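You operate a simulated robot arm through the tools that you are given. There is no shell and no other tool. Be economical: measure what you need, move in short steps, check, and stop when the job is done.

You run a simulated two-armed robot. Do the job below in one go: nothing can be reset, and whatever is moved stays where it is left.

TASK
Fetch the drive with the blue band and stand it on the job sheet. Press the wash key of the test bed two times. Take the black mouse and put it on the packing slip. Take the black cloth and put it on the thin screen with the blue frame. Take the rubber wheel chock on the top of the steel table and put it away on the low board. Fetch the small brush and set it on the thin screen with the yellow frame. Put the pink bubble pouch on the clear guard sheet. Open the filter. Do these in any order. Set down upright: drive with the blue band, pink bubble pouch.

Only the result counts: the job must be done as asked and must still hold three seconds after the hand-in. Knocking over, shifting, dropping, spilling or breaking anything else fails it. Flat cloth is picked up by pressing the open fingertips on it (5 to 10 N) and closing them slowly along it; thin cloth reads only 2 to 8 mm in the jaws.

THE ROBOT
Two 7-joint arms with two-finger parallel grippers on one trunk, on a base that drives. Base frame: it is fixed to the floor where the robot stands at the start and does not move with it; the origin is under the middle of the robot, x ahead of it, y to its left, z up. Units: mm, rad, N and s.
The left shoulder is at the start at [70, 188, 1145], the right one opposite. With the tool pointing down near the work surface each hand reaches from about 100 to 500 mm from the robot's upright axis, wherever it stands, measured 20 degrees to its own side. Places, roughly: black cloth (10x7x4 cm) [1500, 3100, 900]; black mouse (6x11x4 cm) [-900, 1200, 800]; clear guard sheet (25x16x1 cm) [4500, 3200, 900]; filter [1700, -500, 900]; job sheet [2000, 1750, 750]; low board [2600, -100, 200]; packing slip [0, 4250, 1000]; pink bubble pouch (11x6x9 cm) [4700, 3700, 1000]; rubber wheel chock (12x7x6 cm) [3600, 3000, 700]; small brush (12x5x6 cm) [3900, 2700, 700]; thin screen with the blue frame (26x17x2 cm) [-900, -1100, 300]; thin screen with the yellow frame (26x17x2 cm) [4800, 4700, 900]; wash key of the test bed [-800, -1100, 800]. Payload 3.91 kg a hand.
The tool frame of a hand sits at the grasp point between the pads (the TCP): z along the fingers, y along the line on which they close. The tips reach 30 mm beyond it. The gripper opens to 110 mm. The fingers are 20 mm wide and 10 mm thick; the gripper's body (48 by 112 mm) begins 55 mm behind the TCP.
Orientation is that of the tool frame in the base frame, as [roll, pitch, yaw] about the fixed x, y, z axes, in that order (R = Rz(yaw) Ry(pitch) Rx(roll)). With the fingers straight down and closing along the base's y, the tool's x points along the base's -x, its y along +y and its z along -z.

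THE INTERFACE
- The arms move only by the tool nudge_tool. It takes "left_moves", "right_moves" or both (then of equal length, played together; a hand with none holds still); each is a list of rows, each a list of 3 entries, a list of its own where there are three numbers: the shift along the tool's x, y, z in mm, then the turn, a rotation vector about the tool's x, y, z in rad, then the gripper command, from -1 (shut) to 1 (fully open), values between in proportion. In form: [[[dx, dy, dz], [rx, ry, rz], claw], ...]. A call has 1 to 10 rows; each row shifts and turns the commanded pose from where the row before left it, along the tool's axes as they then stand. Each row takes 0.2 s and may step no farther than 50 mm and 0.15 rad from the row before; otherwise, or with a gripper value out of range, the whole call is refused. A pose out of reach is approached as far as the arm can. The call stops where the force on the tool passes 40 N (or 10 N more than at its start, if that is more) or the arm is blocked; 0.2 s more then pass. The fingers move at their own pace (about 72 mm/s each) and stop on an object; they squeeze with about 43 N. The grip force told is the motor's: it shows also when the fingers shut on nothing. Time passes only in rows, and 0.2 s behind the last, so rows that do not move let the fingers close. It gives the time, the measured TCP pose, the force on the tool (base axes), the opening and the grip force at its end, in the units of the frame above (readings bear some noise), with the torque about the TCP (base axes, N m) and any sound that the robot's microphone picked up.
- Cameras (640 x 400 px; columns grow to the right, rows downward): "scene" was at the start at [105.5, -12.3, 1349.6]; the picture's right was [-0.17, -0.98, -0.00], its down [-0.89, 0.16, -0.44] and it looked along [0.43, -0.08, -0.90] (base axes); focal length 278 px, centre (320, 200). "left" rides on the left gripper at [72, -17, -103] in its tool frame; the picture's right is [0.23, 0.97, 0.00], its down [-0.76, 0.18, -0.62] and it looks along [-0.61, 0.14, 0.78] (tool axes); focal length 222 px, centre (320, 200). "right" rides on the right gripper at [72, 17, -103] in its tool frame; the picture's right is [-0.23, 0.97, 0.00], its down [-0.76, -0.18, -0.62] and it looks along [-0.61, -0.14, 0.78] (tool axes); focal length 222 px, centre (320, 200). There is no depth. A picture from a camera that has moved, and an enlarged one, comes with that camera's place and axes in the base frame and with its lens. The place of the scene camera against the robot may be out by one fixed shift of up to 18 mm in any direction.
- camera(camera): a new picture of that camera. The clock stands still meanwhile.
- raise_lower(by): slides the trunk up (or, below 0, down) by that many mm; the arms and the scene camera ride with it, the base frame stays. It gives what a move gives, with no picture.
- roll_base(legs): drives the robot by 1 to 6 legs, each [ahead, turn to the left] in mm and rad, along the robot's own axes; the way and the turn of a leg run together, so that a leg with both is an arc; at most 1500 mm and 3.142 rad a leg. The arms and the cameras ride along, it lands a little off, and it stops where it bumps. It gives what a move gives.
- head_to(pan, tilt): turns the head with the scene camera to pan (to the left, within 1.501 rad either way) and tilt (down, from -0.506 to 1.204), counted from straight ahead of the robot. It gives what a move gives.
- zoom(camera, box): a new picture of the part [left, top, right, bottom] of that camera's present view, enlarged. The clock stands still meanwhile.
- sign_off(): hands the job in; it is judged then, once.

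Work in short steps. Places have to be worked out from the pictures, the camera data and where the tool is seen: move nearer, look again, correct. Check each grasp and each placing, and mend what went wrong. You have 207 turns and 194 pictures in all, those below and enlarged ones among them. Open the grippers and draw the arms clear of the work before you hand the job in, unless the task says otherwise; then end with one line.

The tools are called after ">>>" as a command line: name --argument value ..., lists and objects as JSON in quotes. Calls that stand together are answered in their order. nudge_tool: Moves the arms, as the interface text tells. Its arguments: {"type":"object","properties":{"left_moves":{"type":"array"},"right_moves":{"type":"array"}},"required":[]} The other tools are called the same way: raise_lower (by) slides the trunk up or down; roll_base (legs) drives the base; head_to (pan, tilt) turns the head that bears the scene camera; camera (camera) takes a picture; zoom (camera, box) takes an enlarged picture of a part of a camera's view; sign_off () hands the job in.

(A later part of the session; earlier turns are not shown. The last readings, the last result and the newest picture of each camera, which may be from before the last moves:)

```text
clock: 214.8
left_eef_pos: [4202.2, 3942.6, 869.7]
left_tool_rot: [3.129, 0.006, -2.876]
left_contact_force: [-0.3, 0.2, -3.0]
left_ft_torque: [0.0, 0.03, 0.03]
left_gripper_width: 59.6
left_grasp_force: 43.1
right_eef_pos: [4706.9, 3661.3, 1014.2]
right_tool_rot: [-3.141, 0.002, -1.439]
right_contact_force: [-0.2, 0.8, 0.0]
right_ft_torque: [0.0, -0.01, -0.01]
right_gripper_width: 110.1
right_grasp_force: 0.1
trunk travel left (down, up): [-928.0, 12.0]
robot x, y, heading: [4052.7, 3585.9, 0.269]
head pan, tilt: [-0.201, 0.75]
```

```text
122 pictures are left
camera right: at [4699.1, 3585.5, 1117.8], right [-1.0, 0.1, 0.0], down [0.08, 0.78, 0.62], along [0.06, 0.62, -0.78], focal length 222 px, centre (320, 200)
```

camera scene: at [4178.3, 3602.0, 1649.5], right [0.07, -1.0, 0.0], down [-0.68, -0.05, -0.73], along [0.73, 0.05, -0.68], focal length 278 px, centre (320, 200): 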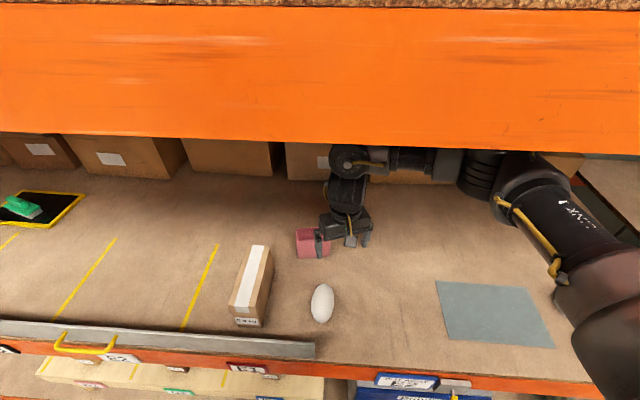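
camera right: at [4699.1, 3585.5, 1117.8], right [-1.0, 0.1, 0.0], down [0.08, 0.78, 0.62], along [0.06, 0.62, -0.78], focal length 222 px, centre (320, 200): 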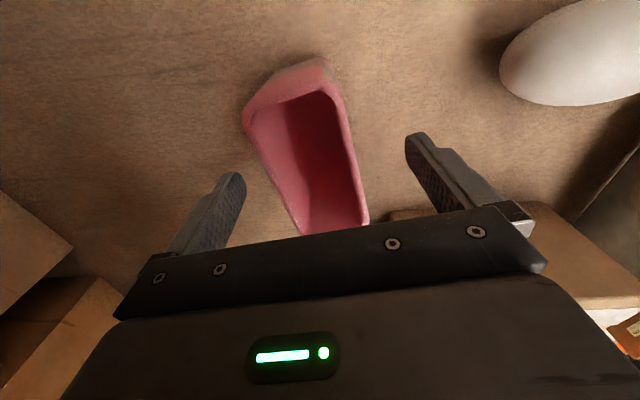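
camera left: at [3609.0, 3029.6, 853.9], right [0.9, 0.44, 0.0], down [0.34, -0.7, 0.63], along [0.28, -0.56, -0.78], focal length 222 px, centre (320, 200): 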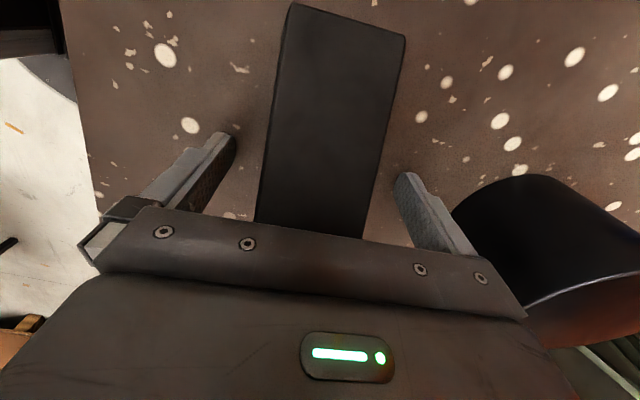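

Centred. I descend 45 mm and close gently.

>>> nudge_tool --right_moves '[[[0, -2, 25], [0, 0, -0.02], 1], [[0, 0, 20], [0, 0, 0], 1], [[0, 0, 0], [0, 0, 0], 0.5], [[0, 0, 0], [0, 0, 0], 0.2], [[0, 0, 0], [0, 0, 0], 0], [[0, 0, 0], [0, 0, 0], -0.2], [[0, 0, 0], [0, 0, 0], -0.2]]'

>>> camera --camera "right"

>>> zoom --camera "scene" --box '[240, 180, 400, 280]'

```text
clock: 216.4
left_eef_pos: [4203.8, 3942.5, 869.2]
left_tool_rot: [3.128, 0.004, -2.874]
left_contact_force: [0.0, 0.2, -3.6]
left_ft_torque: [0.02, -0.01, -0.01]
left_gripper_width: 59.7
left_grasp_force: 42.8
right_eef_pos: [4709.9, 3659.7, 968.8]
right_tool_rot: [-3.141, 0.003, -1.419]
right_contact_force: [-0.7, 0.4, 0.4]
right_ft_torque: [0.0, 0.03, -0.05]
right_gripper_width: 51.0
right_grasp_force: 43.2
trunk travel left (down, up): [-928.0, 12.0]
robot x, y, heading: [4052.8, 3585.6, 0.269]
head pan, tilt: [-0.201, 0.75]
```

```text
121 pictures are left
camera right: at [4704.0, 3585.0, 1071.7], right [-1.0, 0.08, 0.0], down [0.06, 0.78, 0.62], along [0.05, 0.62, -0.78], focal length 222 px, centre (320, 200)
```

right: 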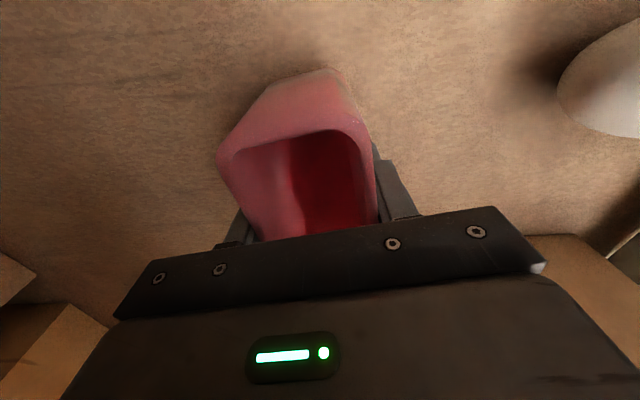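

```text
4.00 times, centred on (320, 230) of scene
camera zoom: at [4178.2, 3602.4, 1649.5], right [0.07, -1.0, 0.0], down [-0.68, -0.05, -0.73], along [0.73, 0.05, -0.68], focal length 1114 px, centre (320, 80)
```

zoom: 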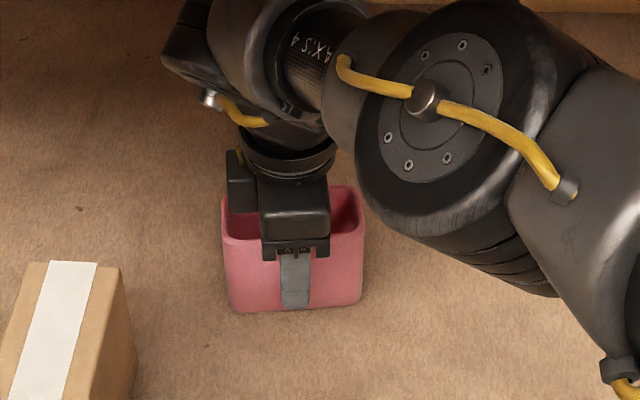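

Held (51 mm). I lift 120 mm and turn the base right by 0.82 rad, which carries the pouch over the guard sheet.

>>> nudge_tool --right_moves '[[[0, 0, -20], [0, 0, 0], -0.4], [[0, 0, -35], [0, 0, 0], -0.4], [[0, 0, -35], [0, 0, 0], -0.4], [[0, 0, -35], [0, 0, 0], -0.4]]'

>>> roll_base --legs '[[0, -0.82]]'

>>> camera --camera "scene"

>>> camera --camera "right"

```text
clock: 217.4
left_eef_pos: [4203.5, 3941.9, 869.9]
left_tool_rot: [3.128, 0.004, -2.872]
left_contact_force: [0.2, -0.4, -3.7]
left_ft_torque: [0.01, 0.01, -0.03]
left_gripper_width: 59.6
left_grasp_force: 43.3
right_eef_pos: [4709.6, 3661.1, 1094.3]
right_tool_rot: [3.141, 0.001, -1.42]
right_contact_force: [-0.9, -0.8, -0.9]
right_ft_torque: [0.02, 0.0, 0.0]
right_gripper_width: 51.2
right_grasp_force: 43.2
trunk travel left (down, up): [-928.0, 12.0]
robot x, y, heading: [4050.3, 3586.7, 0.27]
head pan, tilt: [-0.201, 0.75]
```

```text
clock: 219.2
left_eef_pos: [4346.5, 3833.6, 867.1]
left_tool_rot: [3.128, -0.017, 2.936]
left_contact_force: [-0.6, -0.4, -2.5]
left_ft_torque: [0.0, 0.02, -0.02]
left_gripper_width: 60.2
left_grasp_force: 42.9
right_eef_pos: [4668.1, 3342.7, 1093.1]
right_tool_rot: [3.141, 0.004, -1.909]
right_contact_force: [0.4, -1.7, 0.1]
right_ft_torque: [0.05, 0.0, 0.02]
right_gripper_width: 51.2
right_grasp_force: 43.0
trunk travel left (down, up): [-928.0, 12.0]
robot x, y, heading: [4052.3, 3582.2, -0.216]
head pan, tilt: [-0.201, 0.75]
stopped in leg 1: the force on the tool passed its limit (the readings are from after the stop); the commanded pose is now the measured one
```

```text
119 pictures are left
camera scene: at [4171.1, 3537.2, 1649.5], right [-0.41, -0.91, 0.0], down [-0.62, 0.28, -0.73], along [0.67, -0.3, -0.68], focal length 278 px, centre (320, 200)
```

scene: 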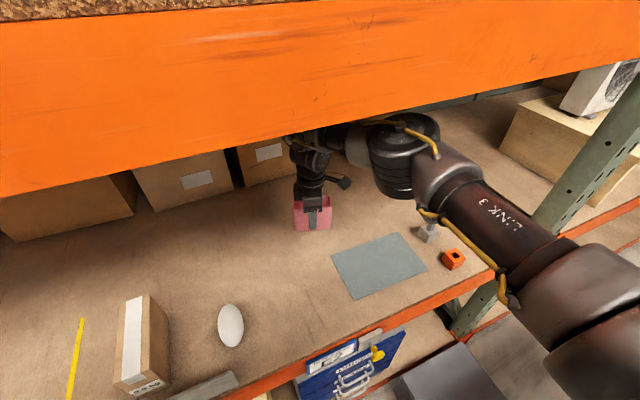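

```text
118 pictures are left
camera right: at [4629.3, 3278.8, 1196.9], right [-0.84, 0.54, 0.0], down [0.42, 0.66, 0.63], along [0.34, 0.53, -0.78], focal length 222 px, centre (320, 200)
```

right: 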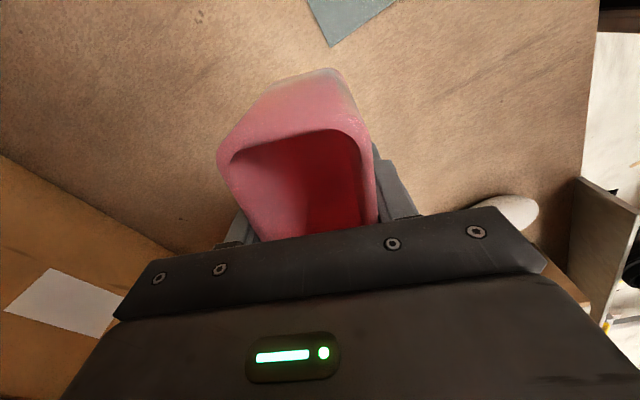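

The turn stopped early: the chock in the left hand probably met the shelf's front beam. I back off 90 mm and check the left hand.

>>> roll_base --legs '[[-90, 0]]'

>>> camera --camera "left"

```text
clock: 220.3
left_eef_pos: [4262.4, 3854.2, 866.8]
left_tool_rot: [3.126, -0.021, 2.935]
left_contact_force: [-0.2, -0.2, -3.6]
left_ft_torque: [0.03, 0.01, 0.01]
left_gripper_width: 60.0
left_grasp_force: 42.5
right_eef_pos: [4585.4, 3362.6, 1091.8]
right_tool_rot: [3.138, 0.0, -1.91]
right_contact_force: [-0.3, 0.6, 0.8]
right_ft_torque: [0.01, 0.01, 0.01]
right_gripper_width: 50.9
right_grasp_force: 43.5
trunk travel left (down, up): [-928.0, 12.0]
robot x, y, heading: [3964.7, 3601.0, -0.213]
head pan, tilt: [-0.201, 0.75]
```

```text
117 pictures are left
camera left: at [4191.0, 3850.4, 971.9], right [-0.02, 1.0, 0.02], down [0.79, 0.01, 0.61], along [0.61, 0.03, -0.79], focal length 222 px, centre (320, 200)
```

left: 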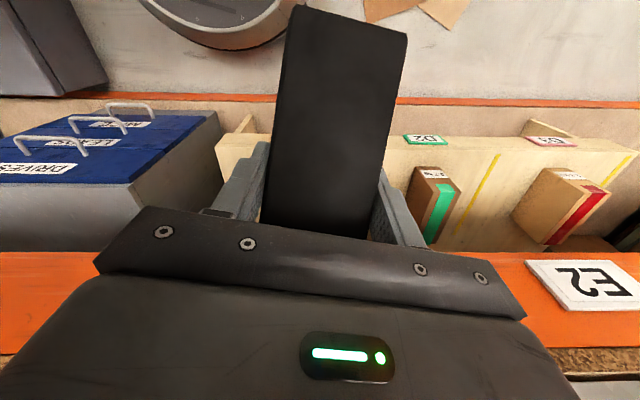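

The chock is still firmly held. I draw the left hand back 90 mm.

>>> nudge_tool --left_moves '[[[30, 0, 0], [0, 0, 0], -1], [[30, 0, 0], [0, 0, 0], -1], [[30, 0, 0], [0, 0, 0], -1]]'

```text
clock: 221.1
left_eef_pos: [4181.1, 3893.0, 873.3]
left_tool_rot: [3.086, -0.007, 2.908]
left_contact_force: [-0.1, 0.6, -3.6]
left_ft_torque: [0.03, -0.01, -0.02]
left_gripper_width: 60.1
left_grasp_force: 43.1
right_eef_pos: [4582.0, 3363.0, 1095.9]
right_tool_rot: [-3.14, 0.002, -1.911]
right_contact_force: [-0.1, 0.4, -1.7]
right_ft_torque: [-0.03, 0.04, -0.02]
right_gripper_width: 51.0
right_grasp_force: 43.2
trunk travel left (down, up): [-928.0, 12.0]
robot x, y, heading: [3963.0, 3600.4, -0.223]
head pan, tilt: [-0.201, 0.75]
```

Left hand tucked closer. I turn 0.27 more and look at the guard sheet from the right hand.

>>> roll_base --legs '[[0, -0.27]]'

>>> camera --camera "right"

>>> camera --camera "scene"

```text
clock: 222.4
left_eef_pos: [4248.9, 3823.2, 873.3]
left_tool_rot: [3.089, -0.017, 2.636]
left_contact_force: [0.1, 0.1, -2.9]
left_ft_torque: [-0.03, 0.0, 0.0]
left_gripper_width: 59.9
left_grasp_force: 43.3
right_eef_pos: [4496.5, 3206.3, 1094.2]
right_tool_rot: [3.14, 0.0, -2.182]
right_contact_force: [0.1, -1.0, -0.7]
right_ft_torque: [0.0, 0.0, 0.0]
right_gripper_width: 51.1
right_grasp_force: 42.8
trunk travel left (down, up): [-928.0, 12.0]
robot x, y, heading: [3967.9, 3600.7, -0.486]
head pan, tilt: [-0.201, 0.75]
```

```text
116 pictures are left
camera right: at [4440.6, 3155.0, 1196.7], right [-0.67, 0.75, 0.0], down [0.58, 0.52, 0.62], along [0.46, 0.42, -0.78], focal length 222 px, centre (320, 200)
```

right: 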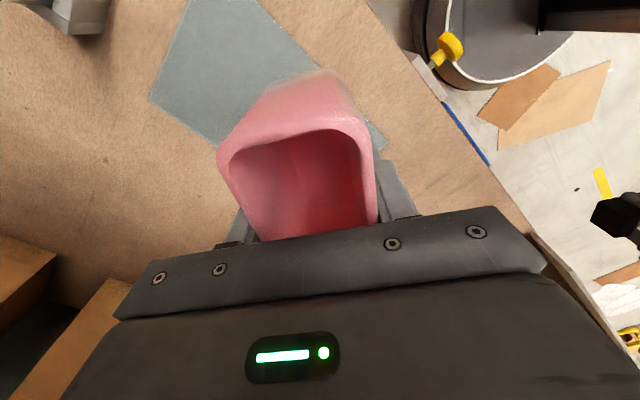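

```text
115 pictures are left
camera scene: at [4069.4, 3526.5, 1649.5], right [-0.64, -0.77, 0.0], down [-0.53, 0.43, -0.73], along [0.56, -0.47, -0.68], focal length 278 px, centre (320, 200)
```

scene: 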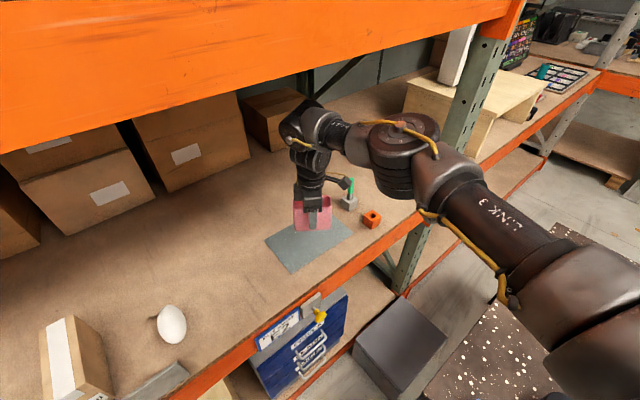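

The sheet spans x≈4470–4630, y≈3053–3312. I move the pouch to its centre (4550,3183) and descend.

>>> nudge_tool --right_moves '[[[-6, -29, 0], [0, 0, 0], -0.4], [[-6, -29, 0], [0, 0, 0], -0.4], [[0, 0, 35], [0, 0, 0], -0.4], [[0, 0, 35], [0, 0, 0], -0.4], [[0, 0, 30], [0, 0, 0], -0.4], [[0, 0, 0], [0, 0, 0], -0.4]]'

>>> camera --camera "right"

```text
clock: 223.8
left_eef_pos: [4248.2, 3822.9, 872.3]
left_tool_rot: [3.086, -0.018, 2.635]
left_contact_force: [-1.4, -0.5, -3.9]
left_ft_torque: [-0.02, 0.03, 0.02]
left_gripper_width: 60.0
left_grasp_force: 43.0
right_eef_pos: [4510.1, 3207.5, 1009.4]
right_tool_rot: [3.14, 0.004, -2.182]
right_contact_force: [-0.2, -0.3, -0.7]
right_ft_torque: [0.03, -0.01, -0.03]
right_gripper_width: 51.4
right_grasp_force: 43.2
right hand out of reach, approached as far as the arm can: row 2, 3, 4, 5
trunk travel left (down, up): [-928.0, 12.0]
robot x, y, heading: [3966.4, 3603.0, -0.488]
head pan, tilt: [-0.201, 0.75]
```

```text
114 pictures are left
camera right: at [4455.1, 3157.2, 1112.7], right [-0.67, 0.75, 0.0], down [0.58, 0.52, 0.63], along [0.47, 0.42, -0.78], focal length 222 px, centre (320, 200)
```

right: 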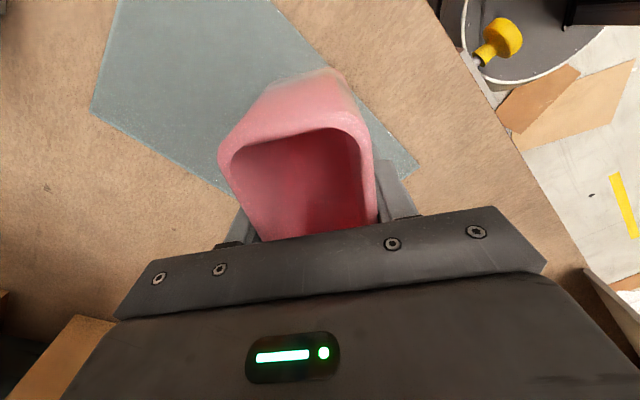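

I roll 45 mm forward, which brings it right to the centre.

>>> roll_base --legs '[[46, 0]]'

>>> nudge_tool --right_moves '[[[0, 0, 8], [0, 0, 0], -0.4], [[0, 0, 6], [0, 0, 0], -0.4], [[0, 0, 4], [0, 0, 0], -0.4], [[0, 0, 3], [0, 0, 0], -0.4]]'

>>> camera --camera "right"

```text
clock: 224.7
left_eef_pos: [4283.8, 3806.2, 873.7]
left_tool_rot: [3.089, -0.008, 2.636]
left_contact_force: [-1.0, 0.2, -3.2]
left_ft_torque: [-0.04, -0.06, 0.02]
left_gripper_width: 60.1
left_grasp_force: 43.0
right_eef_pos: [4544.8, 3192.7, 1015.3]
right_tool_rot: [-3.134, 0.002, -2.181]
right_contact_force: [-1.8, -0.1, 0.9]
right_ft_torque: [-0.06, -0.02, -0.02]
right_gripper_width: 50.9
right_grasp_force: 43.5
trunk travel left (down, up): [-928.0, 12.0]
robot x, y, heading: [4009.4, 3582.5, -0.488]
head pan, tilt: [-0.201, 0.75]
```

```text
clock: 225.7
left_eef_pos: [4288.2, 3802.2, 871.9]
left_tool_rot: [3.086, -0.017, 2.636]
left_contact_force: [0.1, -0.7, -3.4]
left_ft_torque: [-0.01, 0.0, 0.02]
left_gripper_width: 60.0
left_grasp_force: 43.3
right_eef_pos: [4549.4, 3188.8, 989.2]
right_tool_rot: [3.142, 0.002, -2.182]
right_contact_force: [-0.8, -0.1, -0.2]
right_ft_torque: [-0.02, -0.03, 0.07]
right_gripper_width: 51.0
right_grasp_force: 43.1
trunk travel left (down, up): [-928.0, 12.0]
robot x, y, heading: [4005.9, 3584.0, -0.495]
head pan, tilt: [-0.201, 0.75]
```

```text
113 pictures are left
camera right: at [4494.3, 3138.3, 1092.6], right [-0.67, 0.74, 0.0], down [0.58, 0.52, 0.63], along [0.47, 0.42, -0.78], focal length 222 px, centre (320, 200)
```

right: 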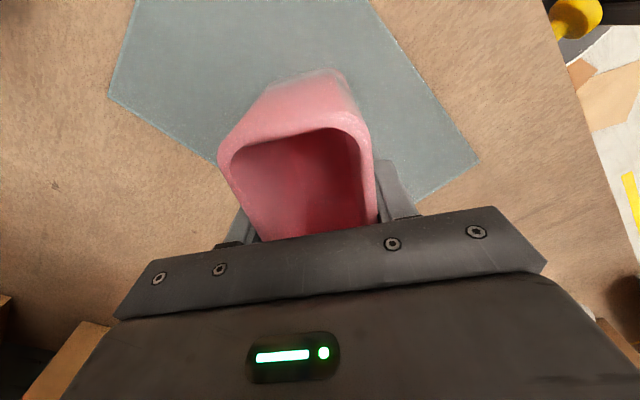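

Centred over the sheet. I lower in 2.5 mm rows until it touches.

>>> nudge_tool --right_moves '[[[0, 0, 2.5], [0, 0, 0], -0.4], [[0, 0, 2.5], [0, 0, 0], -0.4], [[0, 0, 2], [0, 0, 0], -0.4], [[0, 0, 0], [0, 0, 0], -0.4]]'

>>> nudge_tool --right_moves '[[[0, 0, 2], [0, 0, 0], -0.4], [[0, 0, 2], [0, 0, 0], -0.4], [[0, 0, 0], [0, 0, 0], -0.4]]'

```text
clock: 226.7
left_eef_pos: [4289.2, 3802.4, 871.2]
left_tool_rot: [3.087, -0.017, 2.635]
left_contact_force: [0.5, -0.2, -2.7]
left_ft_torque: [-0.02, -0.01, 0.0]
left_gripper_width: 59.9
left_grasp_force: 43.4
right_eef_pos: [4547.8, 3190.1, 984.4]
right_tool_rot: [3.139, 0.005, -2.184]
right_contact_force: [0.1, -0.7, -0.2]
right_ft_torque: [0.02, -0.02, -0.03]
right_gripper_width: 50.9
right_grasp_force: 43.5
right hand out of reach, approached as far as the arm can: row 1
trunk travel left (down, up): [-928.0, 12.0]
robot x, y, heading: [4008.5, 3580.5, -0.49]
head pan, tilt: [-0.201, 0.75]
```

```text
clock: 227.5
left_eef_pos: [4289.3, 3802.5, 873.1]
left_tool_rot: [3.088, -0.016, 2.635]
left_contact_force: [-0.2, -1.0, -4.1]
left_ft_torque: [0.02, 0.01, -0.01]
left_gripper_width: 59.8
left_grasp_force: 43.0
right_eef_pos: [4547.8, 3191.6, 980.9]
right_tool_rot: [3.139, 0.002, -2.182]
right_contact_force: [-0.8, 0.5, -0.1]
right_ft_torque: [0.0, -0.01, -0.02]
right_gripper_width: 51.1
right_grasp_force: 43.2
right hand out of reach, approached as far as the arm can: row 1
trunk travel left (down, up): [-928.0, 12.0]
robot x, y, heading: [4003.0, 3579.7, -0.488]
head pan, tilt: [-0.201, 0.75]
```

The reach limit again; I let the trunk do the last millimetres.

>>> raise_lower --by -4

>>> raise_lower --by -3

```text
clock: 228.0
left_eef_pos: [4289.1, 3803.4, 868.5]
left_tool_rot: [3.087, -0.016, 2.636]
left_contact_force: [0.3, -0.4, -3.3]
left_ft_torque: [0.02, -0.01, -0.02]
left_gripper_width: 60.0
left_grasp_force: 42.5
right_eef_pos: [4546.7, 3191.3, 977.6]
right_tool_rot: [3.14, 0.0, -2.183]
right_contact_force: [-0.2, -0.1, -0.4]
right_ft_torque: [-0.02, -0.01, 0.03]
right_gripper_width: 51.1
right_grasp_force: 43.1
trunk travel left (down, up): [-924.0, 16.0]
robot x, y, heading: [4006.3, 3584.2, -0.493]
head pan, tilt: [-0.201, 0.75]
```

```text
clock: 228.5
left_eef_pos: [4289.1, 3802.4, 864.6]
left_tool_rot: [3.088, -0.017, 2.636]
left_contact_force: [-0.1, 0.4, -3.9]
left_ft_torque: [-0.02, -0.02, -0.01]
left_gripper_width: 59.8
left_grasp_force: 43.3
right_eef_pos: [4546.5, 3192.2, 973.5]
right_tool_rot: [3.139, 0.001, -2.18]
right_contact_force: [0.2, 0.6, -0.1]
right_ft_torque: [-0.03, 0.0, -0.03]
right_gripper_width: 51.2
right_grasp_force: 43.0
trunk travel left (down, up): [-921.0, 19.0]
robot x, y, heading: [4007.4, 3582.6, -0.493]
head pan, tilt: [-0.201, 0.75]
```

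>>> raise_lower --by -3

>>> nudge_tool --right_moves '[[[0, 0, 1.5], [0, 0, 0], -0.4], [[0, 0, 1.5], [0, 0, 0], -0.4]]'

```text
clock: 229.1
left_eef_pos: [4288.7, 3803.0, 861.2]
left_tool_rot: [3.086, -0.016, 2.637]
left_contact_force: [0.4, -0.5, -3.4]
left_ft_torque: [0.0, 0.02, 0.02]
left_gripper_width: 60.1
left_grasp_force: 43.3
right_eef_pos: [4546.6, 3192.0, 972.3]
right_tool_rot: [-3.14, 0.002, -2.183]
right_contact_force: [0.3, 0.6, 6.7]
right_ft_torque: [-0.2, 0.17, -0.03]
right_gripper_width: 51.1
right_grasp_force: 42.6
trunk travel left (down, up): [-918.0, 22.0]
robot x, y, heading: [4009.8, 3584.7, -0.49]
head pan, tilt: [-0.201, 0.75]
```

```text
clock: 229.7
left_eef_pos: [4287.4, 3803.9, 861.4]
left_tool_rot: [3.088, -0.015, 2.636]
left_contact_force: [0.2, -0.6, -3.8]
left_ft_torque: [0.02, 0.01, 0.03]
left_gripper_width: 59.7
left_grasp_force: 43.4
right_eef_pos: [4546.1, 3192.7, 972.8]
right_tool_rot: [-3.136, 0.005, -2.182]
right_contact_force: [3.7, -2.2, 21.7]
right_ft_torque: [-0.24, 0.36, -0.01]
right_gripper_width: 51.0
right_grasp_force: 42.9
trunk travel left (down, up): [-918.0, 22.0]
robot x, y, heading: [4005.8, 3580.9, -0.488]
head pan, tilt: [-0.201, 0.75]
```

The pouch stands (22 N). I ease off, open, and rise.

>>> nudge_tool --right_moves '[[[0, 0, -1.5], [0, 0, 0], -0.4], [[0, 0, 0], [0, 0, 0], 0.1], [[0, 0, 0], [0, 0, 0], 0.4], [[0, 0, 0], [0, 0, 0], 0.8], [[0, 0, 0], [0, 0, 0], 0.8], [[0, 0, -20], [0, 0, 0], 0.8], [[0, 0, -40], [0, 0, 0], 0.8], [[0, 0, -40], [0, 0, 0], 0.8], [[0, 0, -30], [0, 0, 0], 0.8]]'

>>> camera --camera "right"

```text
clock: 231.7
left_eef_pos: [4288.1, 3802.9, 862.7]
left_tool_rot: [3.088, -0.016, 2.636]
left_contact_force: [0.0, -0.6, -4.0]
left_ft_torque: [0.02, -0.01, 0.0]
left_gripper_width: 59.8
left_grasp_force: 43.4
right_eef_pos: [4546.9, 3190.7, 1098.5]
right_tool_rot: [3.141, 0.002, -2.182]
right_contact_force: [-0.4, 0.5, 0.2]
right_ft_torque: [0.01, 0.02, 0.02]
right_gripper_width: 99.1
right_grasp_force: 0.1
trunk travel left (down, up): [-918.0, 22.0]
robot x, y, heading: [4007.8, 3580.4, -0.49]
head pan, tilt: [-0.201, 0.75]
```

```text
112 pictures are left
camera right: at [4491.4, 3139.5, 1202.4], right [-0.67, 0.74, 0.0], down [0.58, 0.52, 0.62], along [0.46, 0.42, -0.78], focal length 222 px, centre (320, 200)
```

right: 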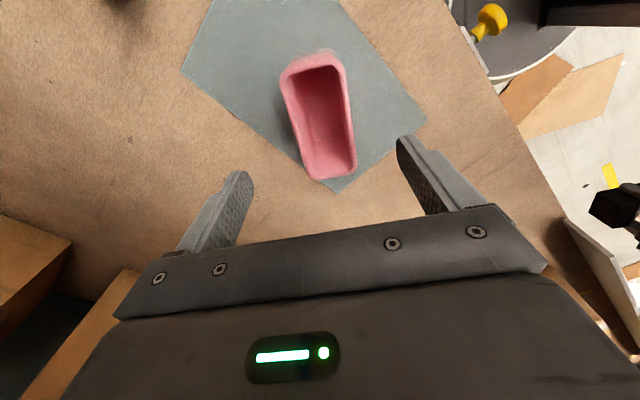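

The pouch stands on the guard sheet. Next is the cloth: I retract the right hand and drive round between the tables to approach its table from the south-east.

>>> nudge_tool --right_moves '[[[8, 40, 0], [0, 0, 0.13], 1], [[8, 40, 0], [0, 0, 0.13], 1], [[10, 40, 0], [0, 0, 0.13], 1], [[15, 30, 0], [0, 0, 0.13], 1], [[15, 20, 0], [0, 0, 0.13], 1], [[15, 0, 0], [0, 0, 0.13], 1], [[0, 0, 0], [0, 0, 0.13], 1], [[0, 0, 0], [0, 0, 0.13], 1]]'

>>> roll_base --legs '[[-700, 0], [0, -1.351], [1463, 0], [0, -1.3], [500, 0]]'

>>> head_to --pan -0.5 --tilt 0.5

>>> camera --camera "scene"

```text
clock: 233.5
left_eef_pos: [4289.0, 3802.1, 861.5]
left_tool_rot: [3.086, -0.019, 2.634]
left_contact_force: [-0.5, 0.2, -3.0]
left_ft_torque: [0.02, 0.0, 0.02]
left_gripper_width: 59.6
left_grasp_force: 43.0
right_eef_pos: [4376.5, 3278.0, 1100.7]
right_tool_rot: [3.139, -0.001, 3.059]
right_contact_force: [0.2, -0.2, 1.4]
right_ft_torque: [0.0, 0.03, 0.0]
right_gripper_width: 110.2
right_grasp_force: 0.1
trunk travel left (down, up): [-918.0, 22.0]
robot x, y, heading: [4004.3, 3585.3, -0.489]
head pan, tilt: [-0.201, 0.75]
```

```text
clock: 244.4
left_eef_pos: [3495.2, 3029.5, 860.5]
left_tool_rot: [3.089, -0.019, 1.345]
left_contact_force: [0.5, 0.2, -3.6]
left_ft_torque: [-0.01, -0.01, -0.01]
left_gripper_width: 60.0
left_grasp_force: 43.1
right_eef_pos: [3016.0, 2799.0, 1102.0]
right_tool_rot: [-3.141, 0.003, 1.769]
right_contact_force: [1.0, 0.4, -0.8]
right_ft_torque: [-0.04, 0.04, 0.02]
right_gripper_width: 110.0
right_grasp_force: 0.1
trunk travel left (down, up): [-918.0, 22.0]
robot x, y, heading: [3197.9, 3236.5, -1.623]
head pan, tilt: [-0.201, 0.75]
stopped in leg 3: the robot was blocked; the commanded pose is now the measured one
```

```text
clock: 245.2
left_eef_pos: [3490.7, 3025.6, 862.3]
left_tool_rot: [3.085, -0.022, 1.347]
left_contact_force: [-0.2, 0.1, -3.0]
left_ft_torque: [0.02, 0.0, 0.02]
left_gripper_width: 59.9
left_grasp_force: 43.1
right_eef_pos: [3011.0, 2796.0, 1098.7]
right_tool_rot: [3.138, -0.002, 1.769]
right_contact_force: [-0.8, 0.0, -0.4]
right_ft_torque: [0.02, -0.05, -0.02]
right_gripper_width: 110.2
right_grasp_force: 0.1
trunk travel left (down, up): [-918.0, 22.0]
robot x, y, heading: [3195.5, 3239.7, -1.631]
head pan, tilt: [-0.499, 0.499]
```

```text
111 pictures are left
camera scene: at [3136.7, 3106.8, 1661.1], right [-0.85, 0.53, 0.0], down [0.25, 0.41, -0.88], along [-0.46, -0.74, -0.48], focal length 278 px, centre (320, 200)
```

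scene: 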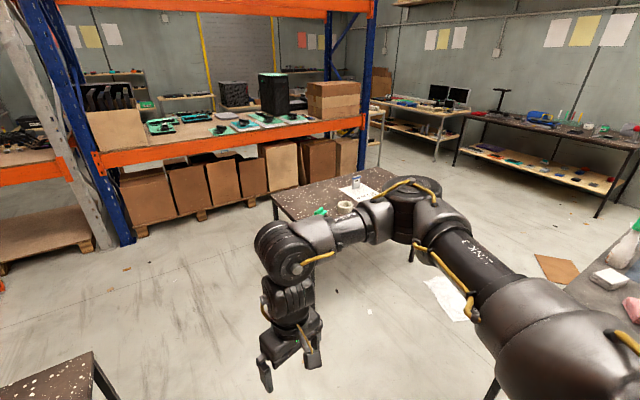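

The base met the corner leg of the steel table (its radius is evidently about 325 mm). I check that nothing moved, and look at the left table before going on.

>>> head_to --pan 1.2 --tilt 0.8

>>> camera --camera "scene"

>>> head_to --pan -1.2 --tilt 0.5

>>> camera --camera "scene"

```text
clock: 247.0
left_eef_pos: [3492.3, 3027.2, 861.9]
left_tool_rot: [3.089, -0.022, 1.347]
left_contact_force: [-0.2, -0.2, -3.7]
left_ft_torque: [0.01, -0.01, 0.04]
left_gripper_width: 59.8
left_grasp_force: 42.6
right_eef_pos: [3011.8, 2796.7, 1100.1]
right_tool_rot: [3.14, 0.002, 1.769]
right_contact_force: [0.2, -0.7, 0.2]
right_ft_torque: [0.02, 0.0, -0.03]
right_gripper_width: 110.0
right_grasp_force: 0.1
trunk travel left (down, up): [-918.0, 22.0]
robot x, y, heading: [3196.4, 3237.4, -1.627]
head pan, tilt: [1.201, 0.799]
```

```text
110 pictures are left
camera scene: at [3260.0, 3152.6, 1635.5], right [-0.42, -0.91, 0.0], down [-0.65, 0.3, -0.7], along [0.63, -0.29, -0.72], focal length 278 px, centre (320, 200)
```

scene: 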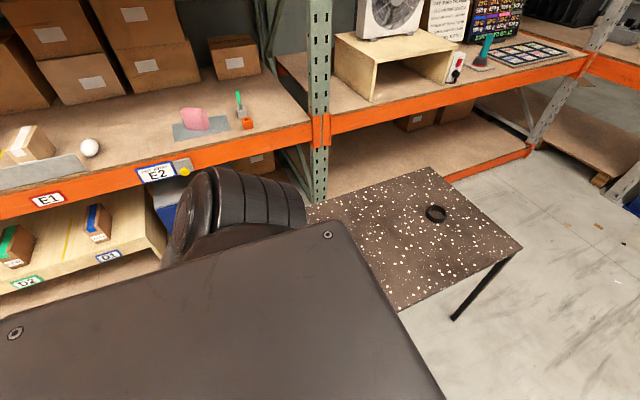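

```text
clock: 249.2
left_eef_pos: [3492.3, 3027.3, 862.3]
left_tool_rot: [3.087, -0.02, 1.347]
left_contact_force: [-0.1, 0.0, -3.2]
left_ft_torque: [0.02, -0.03, 0.02]
left_gripper_width: 59.8
left_grasp_force: 42.6
right_eef_pos: [3011.5, 2796.4, 1100.1]
right_tool_rot: [3.139, 0.002, 1.77]
right_contact_force: [0.7, 1.0, -0.2]
right_ft_torque: [-0.02, -0.03, 0.01]
right_gripper_width: 109.8
right_grasp_force: 0.0
trunk travel left (down, up): [-918.0, 22.0]
robot x, y, heading: [3192.9, 3237.4, -1.631]
head pan, tilt: [-1.201, 0.499]
```

```text
109 pictures are left
camera scene: at [3100.2, 3158.4, 1661.5], right [-0.31, 0.95, 0.0], down [0.46, 0.15, -0.88], along [-0.84, -0.27, -0.48], focal length 278 px, centre (320, 200)
```

scene: 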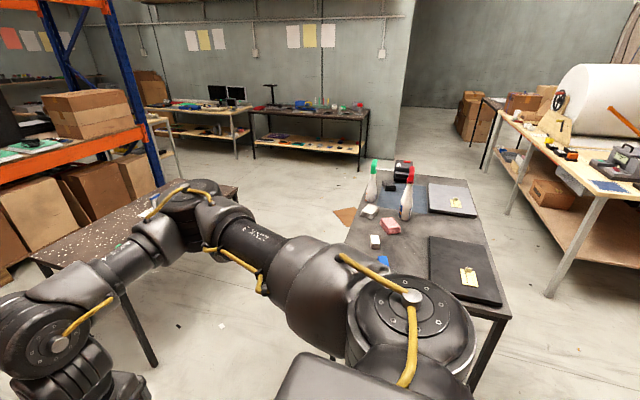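

The steel table looks unmoved. I zoom into the left table to find the cloth.

>>> zoom --camera "scene" --box '[330, 145, 510, 270]'

```text
3.20 times, centred on (420, 208) of scene
camera zoom: at [3100.2, 3158.4, 1661.5], right [-0.31, 0.95, 0.0], down [0.46, 0.15, -0.88], along [-0.84, -0.27, -0.48], focal length 891 px, centre (0, 176)
```

zoom: 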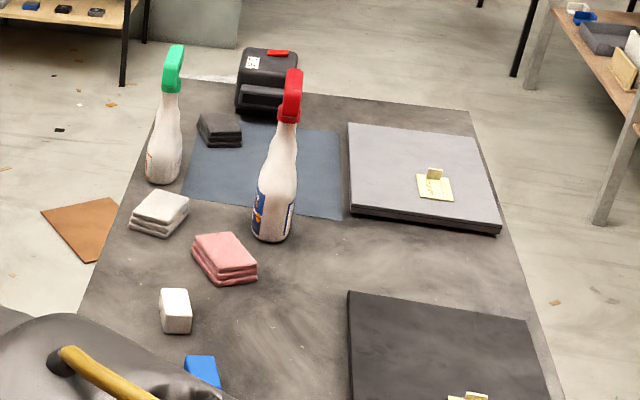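

The folded black cloth lies at about (1480,3090) on the left table (top z≈870), beside the green spray bottle. The free way in is from its west end, so I go around by the north corridor (y≈4020).

>>> roll_base --legs '[[-160, 0], [0, -2.51], [740, 0]]'

>>> head_to --pan 0.6 --tilt 0.45

>>> camera --camera "scene"

```text
clock: 260.2
left_eef_pos: [2420.1, 4002.2, 863.0]
left_tool_rot: [3.086, -0.021, -1.129]
left_contact_force: [0.1, -0.3, -2.6]
left_ft_torque: [0.03, 0.01, 0.02]
left_gripper_width: 59.8
left_grasp_force: 42.8
right_eef_pos: [2656.2, 4480.8, 1100.9]
right_tool_rot: [3.14, 0.001, -0.707]
right_contact_force: [0.1, 0.3, -0.2]
right_ft_torque: [0.01, 0.0, 0.04]
right_gripper_width: 109.9
right_grasp_force: 0.0
trunk travel left (down, up): [-918.0, 22.0]
robot x, y, heading: [2779.0, 4023.5, 2.179]
head pan, tilt: [-1.201, 0.499]
```

```text
clock: 262.0
left_eef_pos: [2419.2, 4002.2, 862.2]
left_tool_rot: [3.087, -0.02, -1.129]
left_contact_force: [-0.2, 0.1, -2.8]
left_ft_torque: [0.04, 0.03, -0.03]
left_gripper_width: 59.8
left_grasp_force: 43.2
right_eef_pos: [2655.1, 4479.9, 1100.3]
right_tool_rot: [3.138, 0.002, -0.705]
right_contact_force: [0.6, -0.6, 0.4]
right_ft_torque: [-0.01, -0.02, 0.02]
right_gripper_width: 110.0
right_grasp_force: 0.0
trunk travel left (down, up): [-918.0, 22.0]
robot x, y, heading: [2787.6, 4020.5, 2.175]
head pan, tilt: [0.6, 0.45]
```

```text
107 pictures are left
camera scene: at [2663.1, 4093.1, 1665.9], right [0.36, 0.93, 0.0], down [0.41, -0.16, -0.9], along [-0.84, 0.32, -0.44], focal length 278 px, centre (320, 200)
```

scene: 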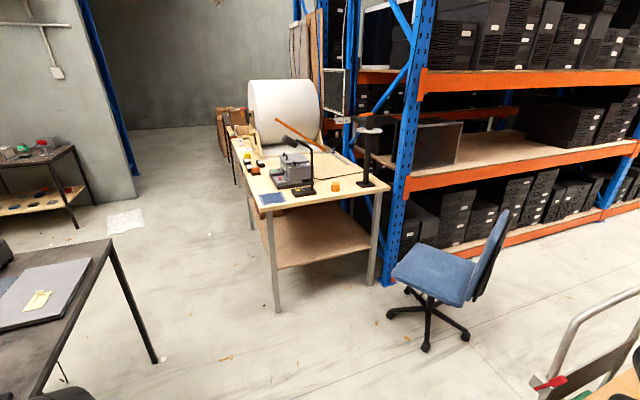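

The corridor is about 800 mm wide between the table (y<3530) and the bench (y>4340). I bring the left hand in front so it does not stick out sideways.

>>> nudge_tool --left_moves '[[[-42, -22, 0], [0, 0, 0], -1], [[-42, -22, 0], [0, 0, 0], -1], [[-42, -22, 0], [0, 0, 0], -1], [[-42, -22, 0], [0, 0, 0], -1], [[-42, -22, 0], [0, 0, 0], -1]]'

>>> roll_base --legs '[[0, 1.02], [600, 0]]'

>>> head_to --pan 0 --tilt 0.5

>>> camera --camera "scene"

```text
clock: 263.2
left_eef_pos: [2429.3, 4241.8, 851.7]
left_tool_rot: [3.087, -0.024, -1.129]
left_contact_force: [-0.4, 0.4, -4.6]
left_ft_torque: [-0.01, 0.02, 0.01]
left_gripper_width: 59.6
left_grasp_force: 42.9
right_eef_pos: [2655.8, 4483.2, 1098.4]
right_tool_rot: [3.139, -0.001, -0.704]
right_contact_force: [0.5, 0.9, 0.2]
right_ft_torque: [-0.02, 0.0, -0.02]
right_gripper_width: 110.3
right_grasp_force: 0.2
trunk travel left (down, up): [-918.0, 22.0]
robot x, y, heading: [2783.6, 4021.3, 2.178]
head pan, tilt: [0.6, 0.45]
```

```text
clock: 269.1
left_eef_pos: [1829.4, 3795.6, 852.8]
left_tool_rot: [3.086, -0.019, -0.106]
left_contact_force: [0.2, -1.2, -3.1]
left_ft_torque: [-0.04, -0.02, 0.02]
left_gripper_width: 59.8
left_grasp_force: 42.9
right_eef_pos: [1739.5, 4114.7, 1101.7]
right_tool_rot: [3.14, 0.001, 0.32]
right_contact_force: [0.6, 0.7, 0.0]
right_ft_torque: [0.02, 0.0, 0.04]
right_gripper_width: 110.0
right_grasp_force: 0.0
trunk travel left (down, up): [-918.0, 22.0]
robot x, y, heading: [2201.0, 3983.0, -3.079]
head pan, tilt: [0.6, 0.45]
```

```text
clock: 270.1
left_eef_pos: [1828.0, 3796.1, 851.9]
left_tool_rot: [3.088, -0.021, -0.105]
left_contact_force: [0.3, 0.1, -3.0]
left_ft_torque: [0.0, 0.01, 0.0]
left_gripper_width: 59.8
left_grasp_force: 42.6
right_eef_pos: [1738.7, 4113.9, 1099.9]
right_tool_rot: [3.14, 0.003, 0.32]
right_contact_force: [0.5, 0.1, 0.0]
right_ft_torque: [0.0, 0.02, 0.01]
right_gripper_width: 110.0
right_grasp_force: 0.0
trunk travel left (down, up): [-918.0, 22.0]
robot x, y, heading: [2196.0, 3989.0, -3.081]
head pan, tilt: [0.0, 0.499]
```

```text
106 pictures are left
camera scene: at [2053.2, 3975.0, 1661.5], right [-0.06, 1.0, 0.0], down [0.48, 0.03, -0.88], along [-0.88, -0.05, -0.48], focal length 278 px, centre (320, 200)
```

scene: 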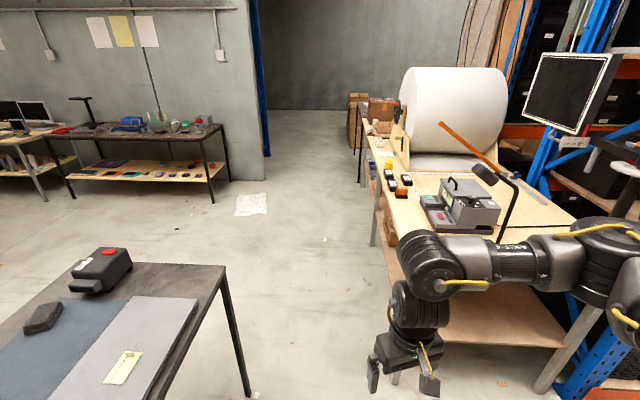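

The way is clear. I drive on west past the table and then down to its west end.

>>> roll_base --legs '[[1500, 0], [0, 1.51], [590, 0], [0, 1.571]]'

>>> head_to --pan -0.1 --tilt 0.7

>>> camera --camera "scene"

```text
clock: 287.9
left_eef_pos: [1087.7, 3451.9, 851.8]
left_tool_rot: [3.088, -0.022, 2.947]
left_contact_force: [-0.2, 0.4, -4.4]
left_ft_torque: [-0.01, 0.0, 0.0]
left_gripper_width: 59.9
left_grasp_force: 43.0
right_eef_pos: [1146.3, 3127.5, 1099.5]
right_tool_rot: [3.141, 0.003, -2.911]
right_contact_force: [-0.2, 0.3, 0.2]
right_ft_torque: [-0.02, 0.0, 0.04]
right_gripper_width: 110.2
right_grasp_force: 0.1
trunk travel left (down, up): [-918.0, 22.0]
robot x, y, heading: [701.9, 3294.1, -0.028]
head pan, tilt: [0.0, 0.499]
```

```text
clock: 288.6
left_eef_pos: [1087.0, 3453.2, 850.7]
left_tool_rot: [3.089, -0.022, 2.948]
left_contact_force: [0.4, -0.5, -3.0]
left_ft_torque: [0.02, 0.0, -0.02]
left_gripper_width: 60.0
left_grasp_force: 42.9
right_eef_pos: [1147.4, 3127.0, 1099.2]
right_tool_rot: [3.139, 0.002, -2.912]
right_contact_force: [0.7, 0.4, 0.3]
right_ft_torque: [-0.03, -0.02, 0.0]
right_gripper_width: 109.9
right_grasp_force: 0.1
trunk travel left (down, up): [-918.0, 22.0]
robot x, y, heading: [700.9, 3300.5, -0.027]
head pan, tilt: [-0.099, 0.7]
```

```text
105 pictures are left
camera scene: at [829.2, 3283.9, 1643.8], right [-0.13, -0.99, 0.0], down [-0.64, 0.08, -0.77], along [0.76, -0.1, -0.64], focal length 278 px, centre (320, 200)
```

scene: 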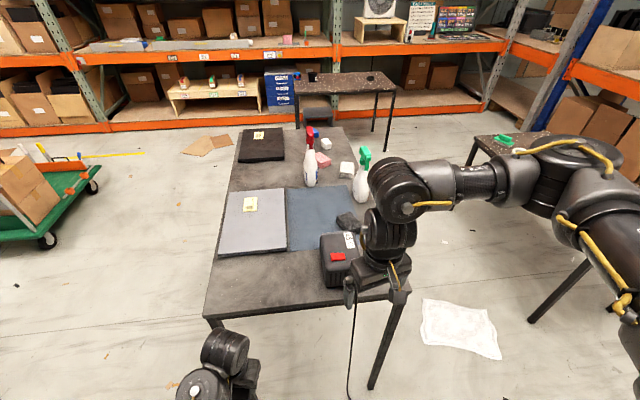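

The cloth is at about x≈1540, y≈3080, just beyond the black case with the cord. I tuck the left hand back again and roll 150 mm forward.

>>> nudge_tool --left_moves '[[[42, 22, 0], [0, 0, 0], -1], [[42, 22, 0], [0, 0, 0], -1], [[42, 22, 0], [0, 0, 0], -1], [[42, 22, 0], [0, 0, 0], -1], [[42, 22, 0], [0, 0, 0], -1]]'

>>> roll_base --legs '[[0, 0.03], [140, 0]]'

>>> camera --camera "right"

>>> zoom --camera "scene" --box '[220, 120, 460, 330]'

```text
clock: 289.9
left_eef_pos: [900.2, 3600.5, 862.7]
left_tool_rot: [3.087, -0.021, 2.948]
left_contact_force: [-0.5, 0.4, -2.9]
left_ft_torque: [0.01, -0.01, -0.03]
left_gripper_width: 59.5
left_grasp_force: 42.9
right_eef_pos: [1144.2, 3127.2, 1101.9]
right_tool_rot: [3.14, 0.004, -2.913]
right_contact_force: [-0.7, 0.2, 0.1]
right_ft_torque: [0.01, 0.0, -0.02]
right_gripper_width: 109.7
right_grasp_force: 0.0
trunk travel left (down, up): [-918.0, 22.0]
robot x, y, heading: [700.8, 3293.9, -0.03]
head pan, tilt: [-0.099, 0.7]
```

```text
clock: 291.6
left_eef_pos: [1031.0, 3606.9, 862.0]
left_tool_rot: [3.088, -0.021, 2.98]
left_contact_force: [1.4, -0.1, -3.2]
left_ft_torque: [0.01, 0.02, 0.01]
left_gripper_width: 59.4
left_grasp_force: 42.7
right_eef_pos: [1290.6, 3142.8, 1100.4]
right_tool_rot: [3.141, 0.003, -2.88]
right_contact_force: [-0.9, 0.8, -0.4]
right_ft_torque: [0.0, 0.0, -0.01]
right_gripper_width: 109.8
right_grasp_force: 0.1
trunk travel left (down, up): [-918.0, 22.0]
robot x, y, heading: [840.4, 3299.8, 0.004]
head pan, tilt: [-0.099, 0.7]
```

```text
104 pictures are left
camera right: at [1215.0, 3138.8, 1204.2], right [-0.03, 1.0, 0.0], down [0.78, 0.02, 0.63], along [0.62, 0.02, -0.78], focal length 222 px, centre (320, 200)
```

right: 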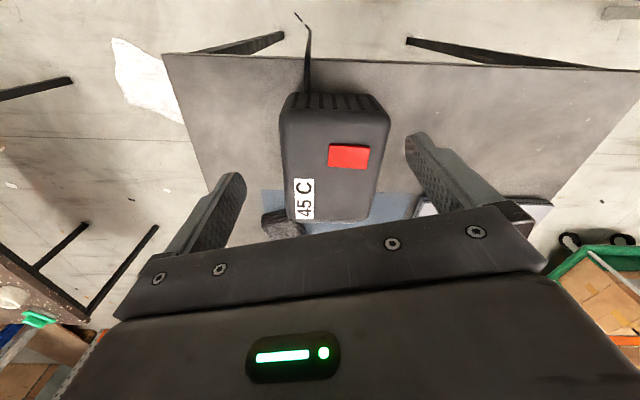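

```text
1.90 times, centred on (340, 225) of scene
camera zoom: at [966.2, 3289.0, 1644.0], right [-0.1, -1.0, 0.0], down [-0.64, 0.06, -0.77], along [0.76, -0.07, -0.64], focal length 530 px, centre (282, 152)
```

zoom: 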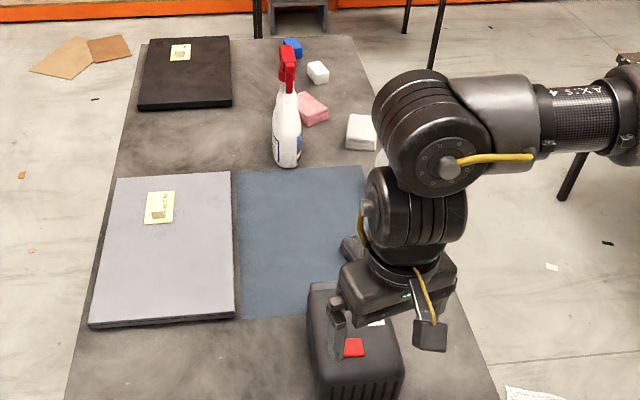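

I move the right hand forward toward the cloth, still high, and look.

>>> nudge_tool --right_moves '[[[-40, -25, 0], [0, 0, 0], 1], [[-40, -25, 0], [0, 0, 0], 1], [[-40, -25, 0], [0, 0, 0], 1], [[-40, -25, 0], [0, 0, 0], 1], [[0, 0, 0], [0, 0, 0], 1]]'

>>> camera --camera "right"

```text
clock: 292.8
left_eef_pos: [1031.8, 3608.0, 862.9]
left_tool_rot: [3.087, -0.021, 2.981]
left_contact_force: [-0.1, -0.7, -3.0]
left_ft_torque: [0.01, 0.01, -0.04]
left_gripper_width: 59.8
left_grasp_force: 42.7
right_eef_pos: [1472.1, 3085.5, 1098.8]
right_tool_rot: [3.138, 0.001, -2.878]
right_contact_force: [0.3, -0.4, 1.2]
right_ft_torque: [0.01, -0.01, -0.01]
right_gripper_width: 110.1
right_grasp_force: 0.0
trunk travel left (down, up): [-918.0, 22.0]
robot x, y, heading: [838.5, 3300.5, 0.006]
head pan, tilt: [-0.099, 0.7]
```

```text
102 pictures are left
camera right: at [1397.3, 3081.8, 1202.7], right [-0.03, 1.0, 0.0], down [0.78, 0.03, 0.62], along [0.62, 0.02, -0.78], focal length 222 px, centre (320, 200)
```

right: 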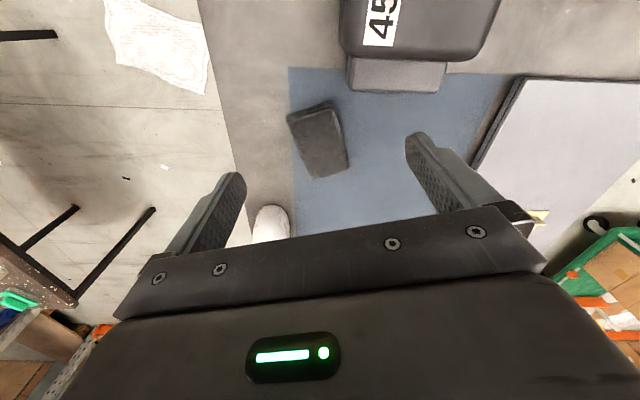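

Cloth centre ≈(1531,3087), long axis at 0.32 rad — the hand's yaw fits. I move over it and lower the trunk 110 mm (left hand is clear of the table).

>>> nudge_tool --right_moves '[[[-29, -7, 0], [0, 0, -0.05], 1], [[-29, -7, 0], [0, 0, 0], 1], [[0, 0, 0], [0, 0, 0], 1]]'

>>> raise_lower --by -110

>>> camera --camera "right"

```text
clock: 293.6
left_eef_pos: [1031.0, 3606.2, 864.1]
left_tool_rot: [3.086, -0.02, 2.983]
left_contact_force: [-0.3, -1.0, -3.5]
left_ft_torque: [-0.01, -0.02, 0.03]
left_gripper_width: 59.8
left_grasp_force: 42.8
right_eef_pos: [1530.8, 3087.7, 1100.4]
right_tool_rot: [3.138, 0.004, -2.826]
right_contact_force: [0.1, -0.7, 0.6]
right_ft_torque: [0.02, -0.02, -0.02]
right_gripper_width: 109.9
right_grasp_force: 0.1
trunk travel left (down, up): [-918.0, 22.0]
robot x, y, heading: [840.1, 3299.4, 0.003]
head pan, tilt: [-0.099, 0.7]
```

```text
clock: 295.0
left_eef_pos: [1031.7, 3608.1, 752.6]
left_tool_rot: [3.088, -0.021, 2.981]
left_contact_force: [0.4, 0.1, -4.0]
left_ft_torque: [-0.01, -0.01, -0.01]
left_gripper_width: 59.7
left_grasp_force: 43.4
right_eef_pos: [1530.8, 3088.8, 989.9]
right_tool_rot: [3.14, 0.001, -2.829]
right_contact_force: [-0.8, 0.0, -0.1]
right_ft_torque: [0.05, -0.01, 0.0]
right_gripper_width: 110.1
right_grasp_force: 0.1
trunk travel left (down, up): [-808.0, 132.0]
robot x, y, heading: [836.5, 3297.3, 0.004]
head pan, tilt: [-0.099, 0.7]
```

```text
101 pictures are left
camera right: at [1456.6, 3081.7, 1093.0], right [-0.08, 1.0, 0.0], down [0.78, 0.06, 0.62], along [0.62, 0.05, -0.78], focal length 222 px, centre (320, 200)
```

right: 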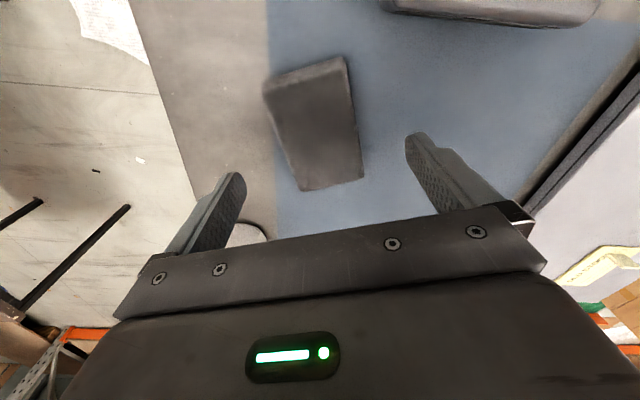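

Aligned. I descend to TCP z≈902 and close slowly.

>>> nudge_tool --right_moves '[[[-3, 0, 35], [0, 0, 0], 1], [[0, 0, 30], [0, 0, 0], 1], [[0, 0, 15], [0, 0, 0], 1], [[0, 0, 7], [0, 0, 0], 1], [[0, 0, 0], [0, 0, 0], 0.5], [[0, 0, 0], [0, 0, 0], 0.3], [[0, 0, 0], [0, 0, 0], 0.1], [[0, 0, 0], [0, 0, 0], -0.1], [[0, 0, 0], [0, 0, 0], -0.3], [[0, 0, 0], [0, 0, 0], -0.5]]'

>>> camera --camera "right"

```text
clock: 295.6
left_eef_pos: [1030.7, 3608.1, 752.2]
left_tool_rot: [3.087, -0.022, 2.98]
left_contact_force: [0.4, -1.2, -3.9]
left_ft_torque: [0.01, -0.02, 0.02]
left_gripper_width: 59.5
left_grasp_force: 43.1
right_eef_pos: [1534.2, 3089.2, 930.0]
right_tool_rot: [-3.14, 0.008, -2.838]
right_contact_force: [-3.9, -1.7, 0.9]
right_ft_torque: [0.11, -0.29, -0.02]
right_gripper_width: 109.3
right_grasp_force: 0.0
trunk travel left (down, up): [-808.0, 132.0]
robot x, y, heading: [838.6, 3299.8, 0.003]
head pan, tilt: [-0.099, 0.7]
stopped in row 3 (right hand): the force on the tool passed its limit (the readings are from after the stop); the commanded pose is now the measured one
```

```text
100 pictures are left
camera right: at [1459.7, 3082.0, 1032.9], right [-0.08, 1.0, 0.0], down [0.78, 0.06, 0.63], along [0.63, 0.05, -0.78], focal length 222 px, centre (320, 200)
```

right: 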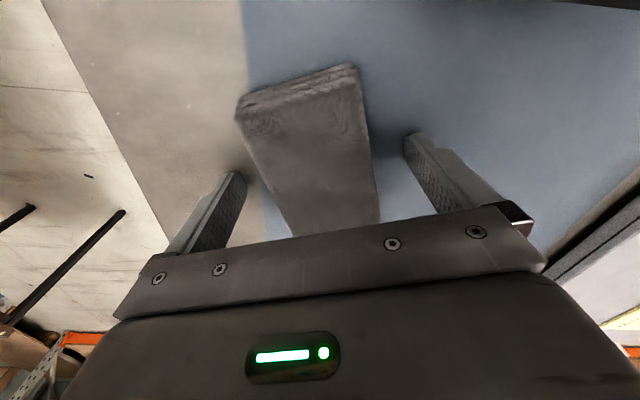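

It stopped at z=930 with a brief force. I look at the scene to see what was touched.

>>> zoom --camera "scene" --box '[250, 120, 450, 300]'

>>> nudge_tool --right_moves '[[[0, 0, 2], [0, 0, 0], 1], [[0, 0, 2], [0, 0, 0], 1]]'

```text
2.22 times, centred on (350, 210) of scene
camera zoom: at [966.2, 3288.9, 1534.0], right [-0.1, -1.0, 0.0], down [-0.64, 0.06, -0.77], along [0.76, -0.07, -0.64], focal length 619 px, centre (253, 178)
```

zoom: 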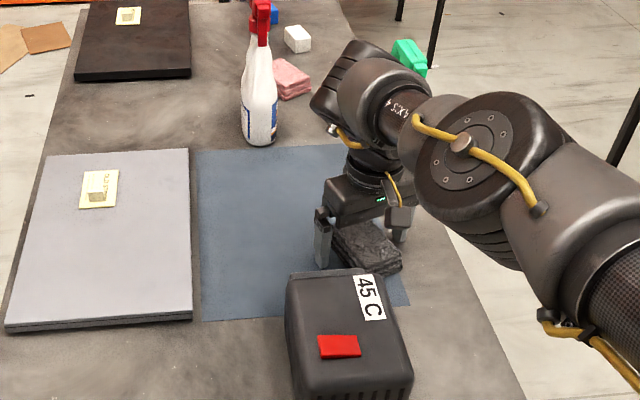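

```text
clock: 296.2
left_eef_pos: [1030.6, 3608.4, 753.2]
left_tool_rot: [3.088, -0.019, 2.979]
left_contact_force: [0.3, -0.3, -4.5]
left_ft_torque: [0.0, 0.0, -0.03]
left_gripper_width: 59.6
left_grasp_force: 43.4
right_eef_pos: [1536.4, 3089.7, 930.1]
right_tool_rot: [-3.139, 0.014, -2.835]
right_contact_force: [5.6, -3.9, 35.9]
right_ft_torque: [1.75, 0.78, -0.31]
right_gripper_width: 107.5
right_grasp_force: 0.1
trunk travel left (down, up): [-808.0, 132.0]
robot x, y, heading: [841.7, 3295.6, -0.002]
head pan, tilt: [-0.099, 0.7]
```

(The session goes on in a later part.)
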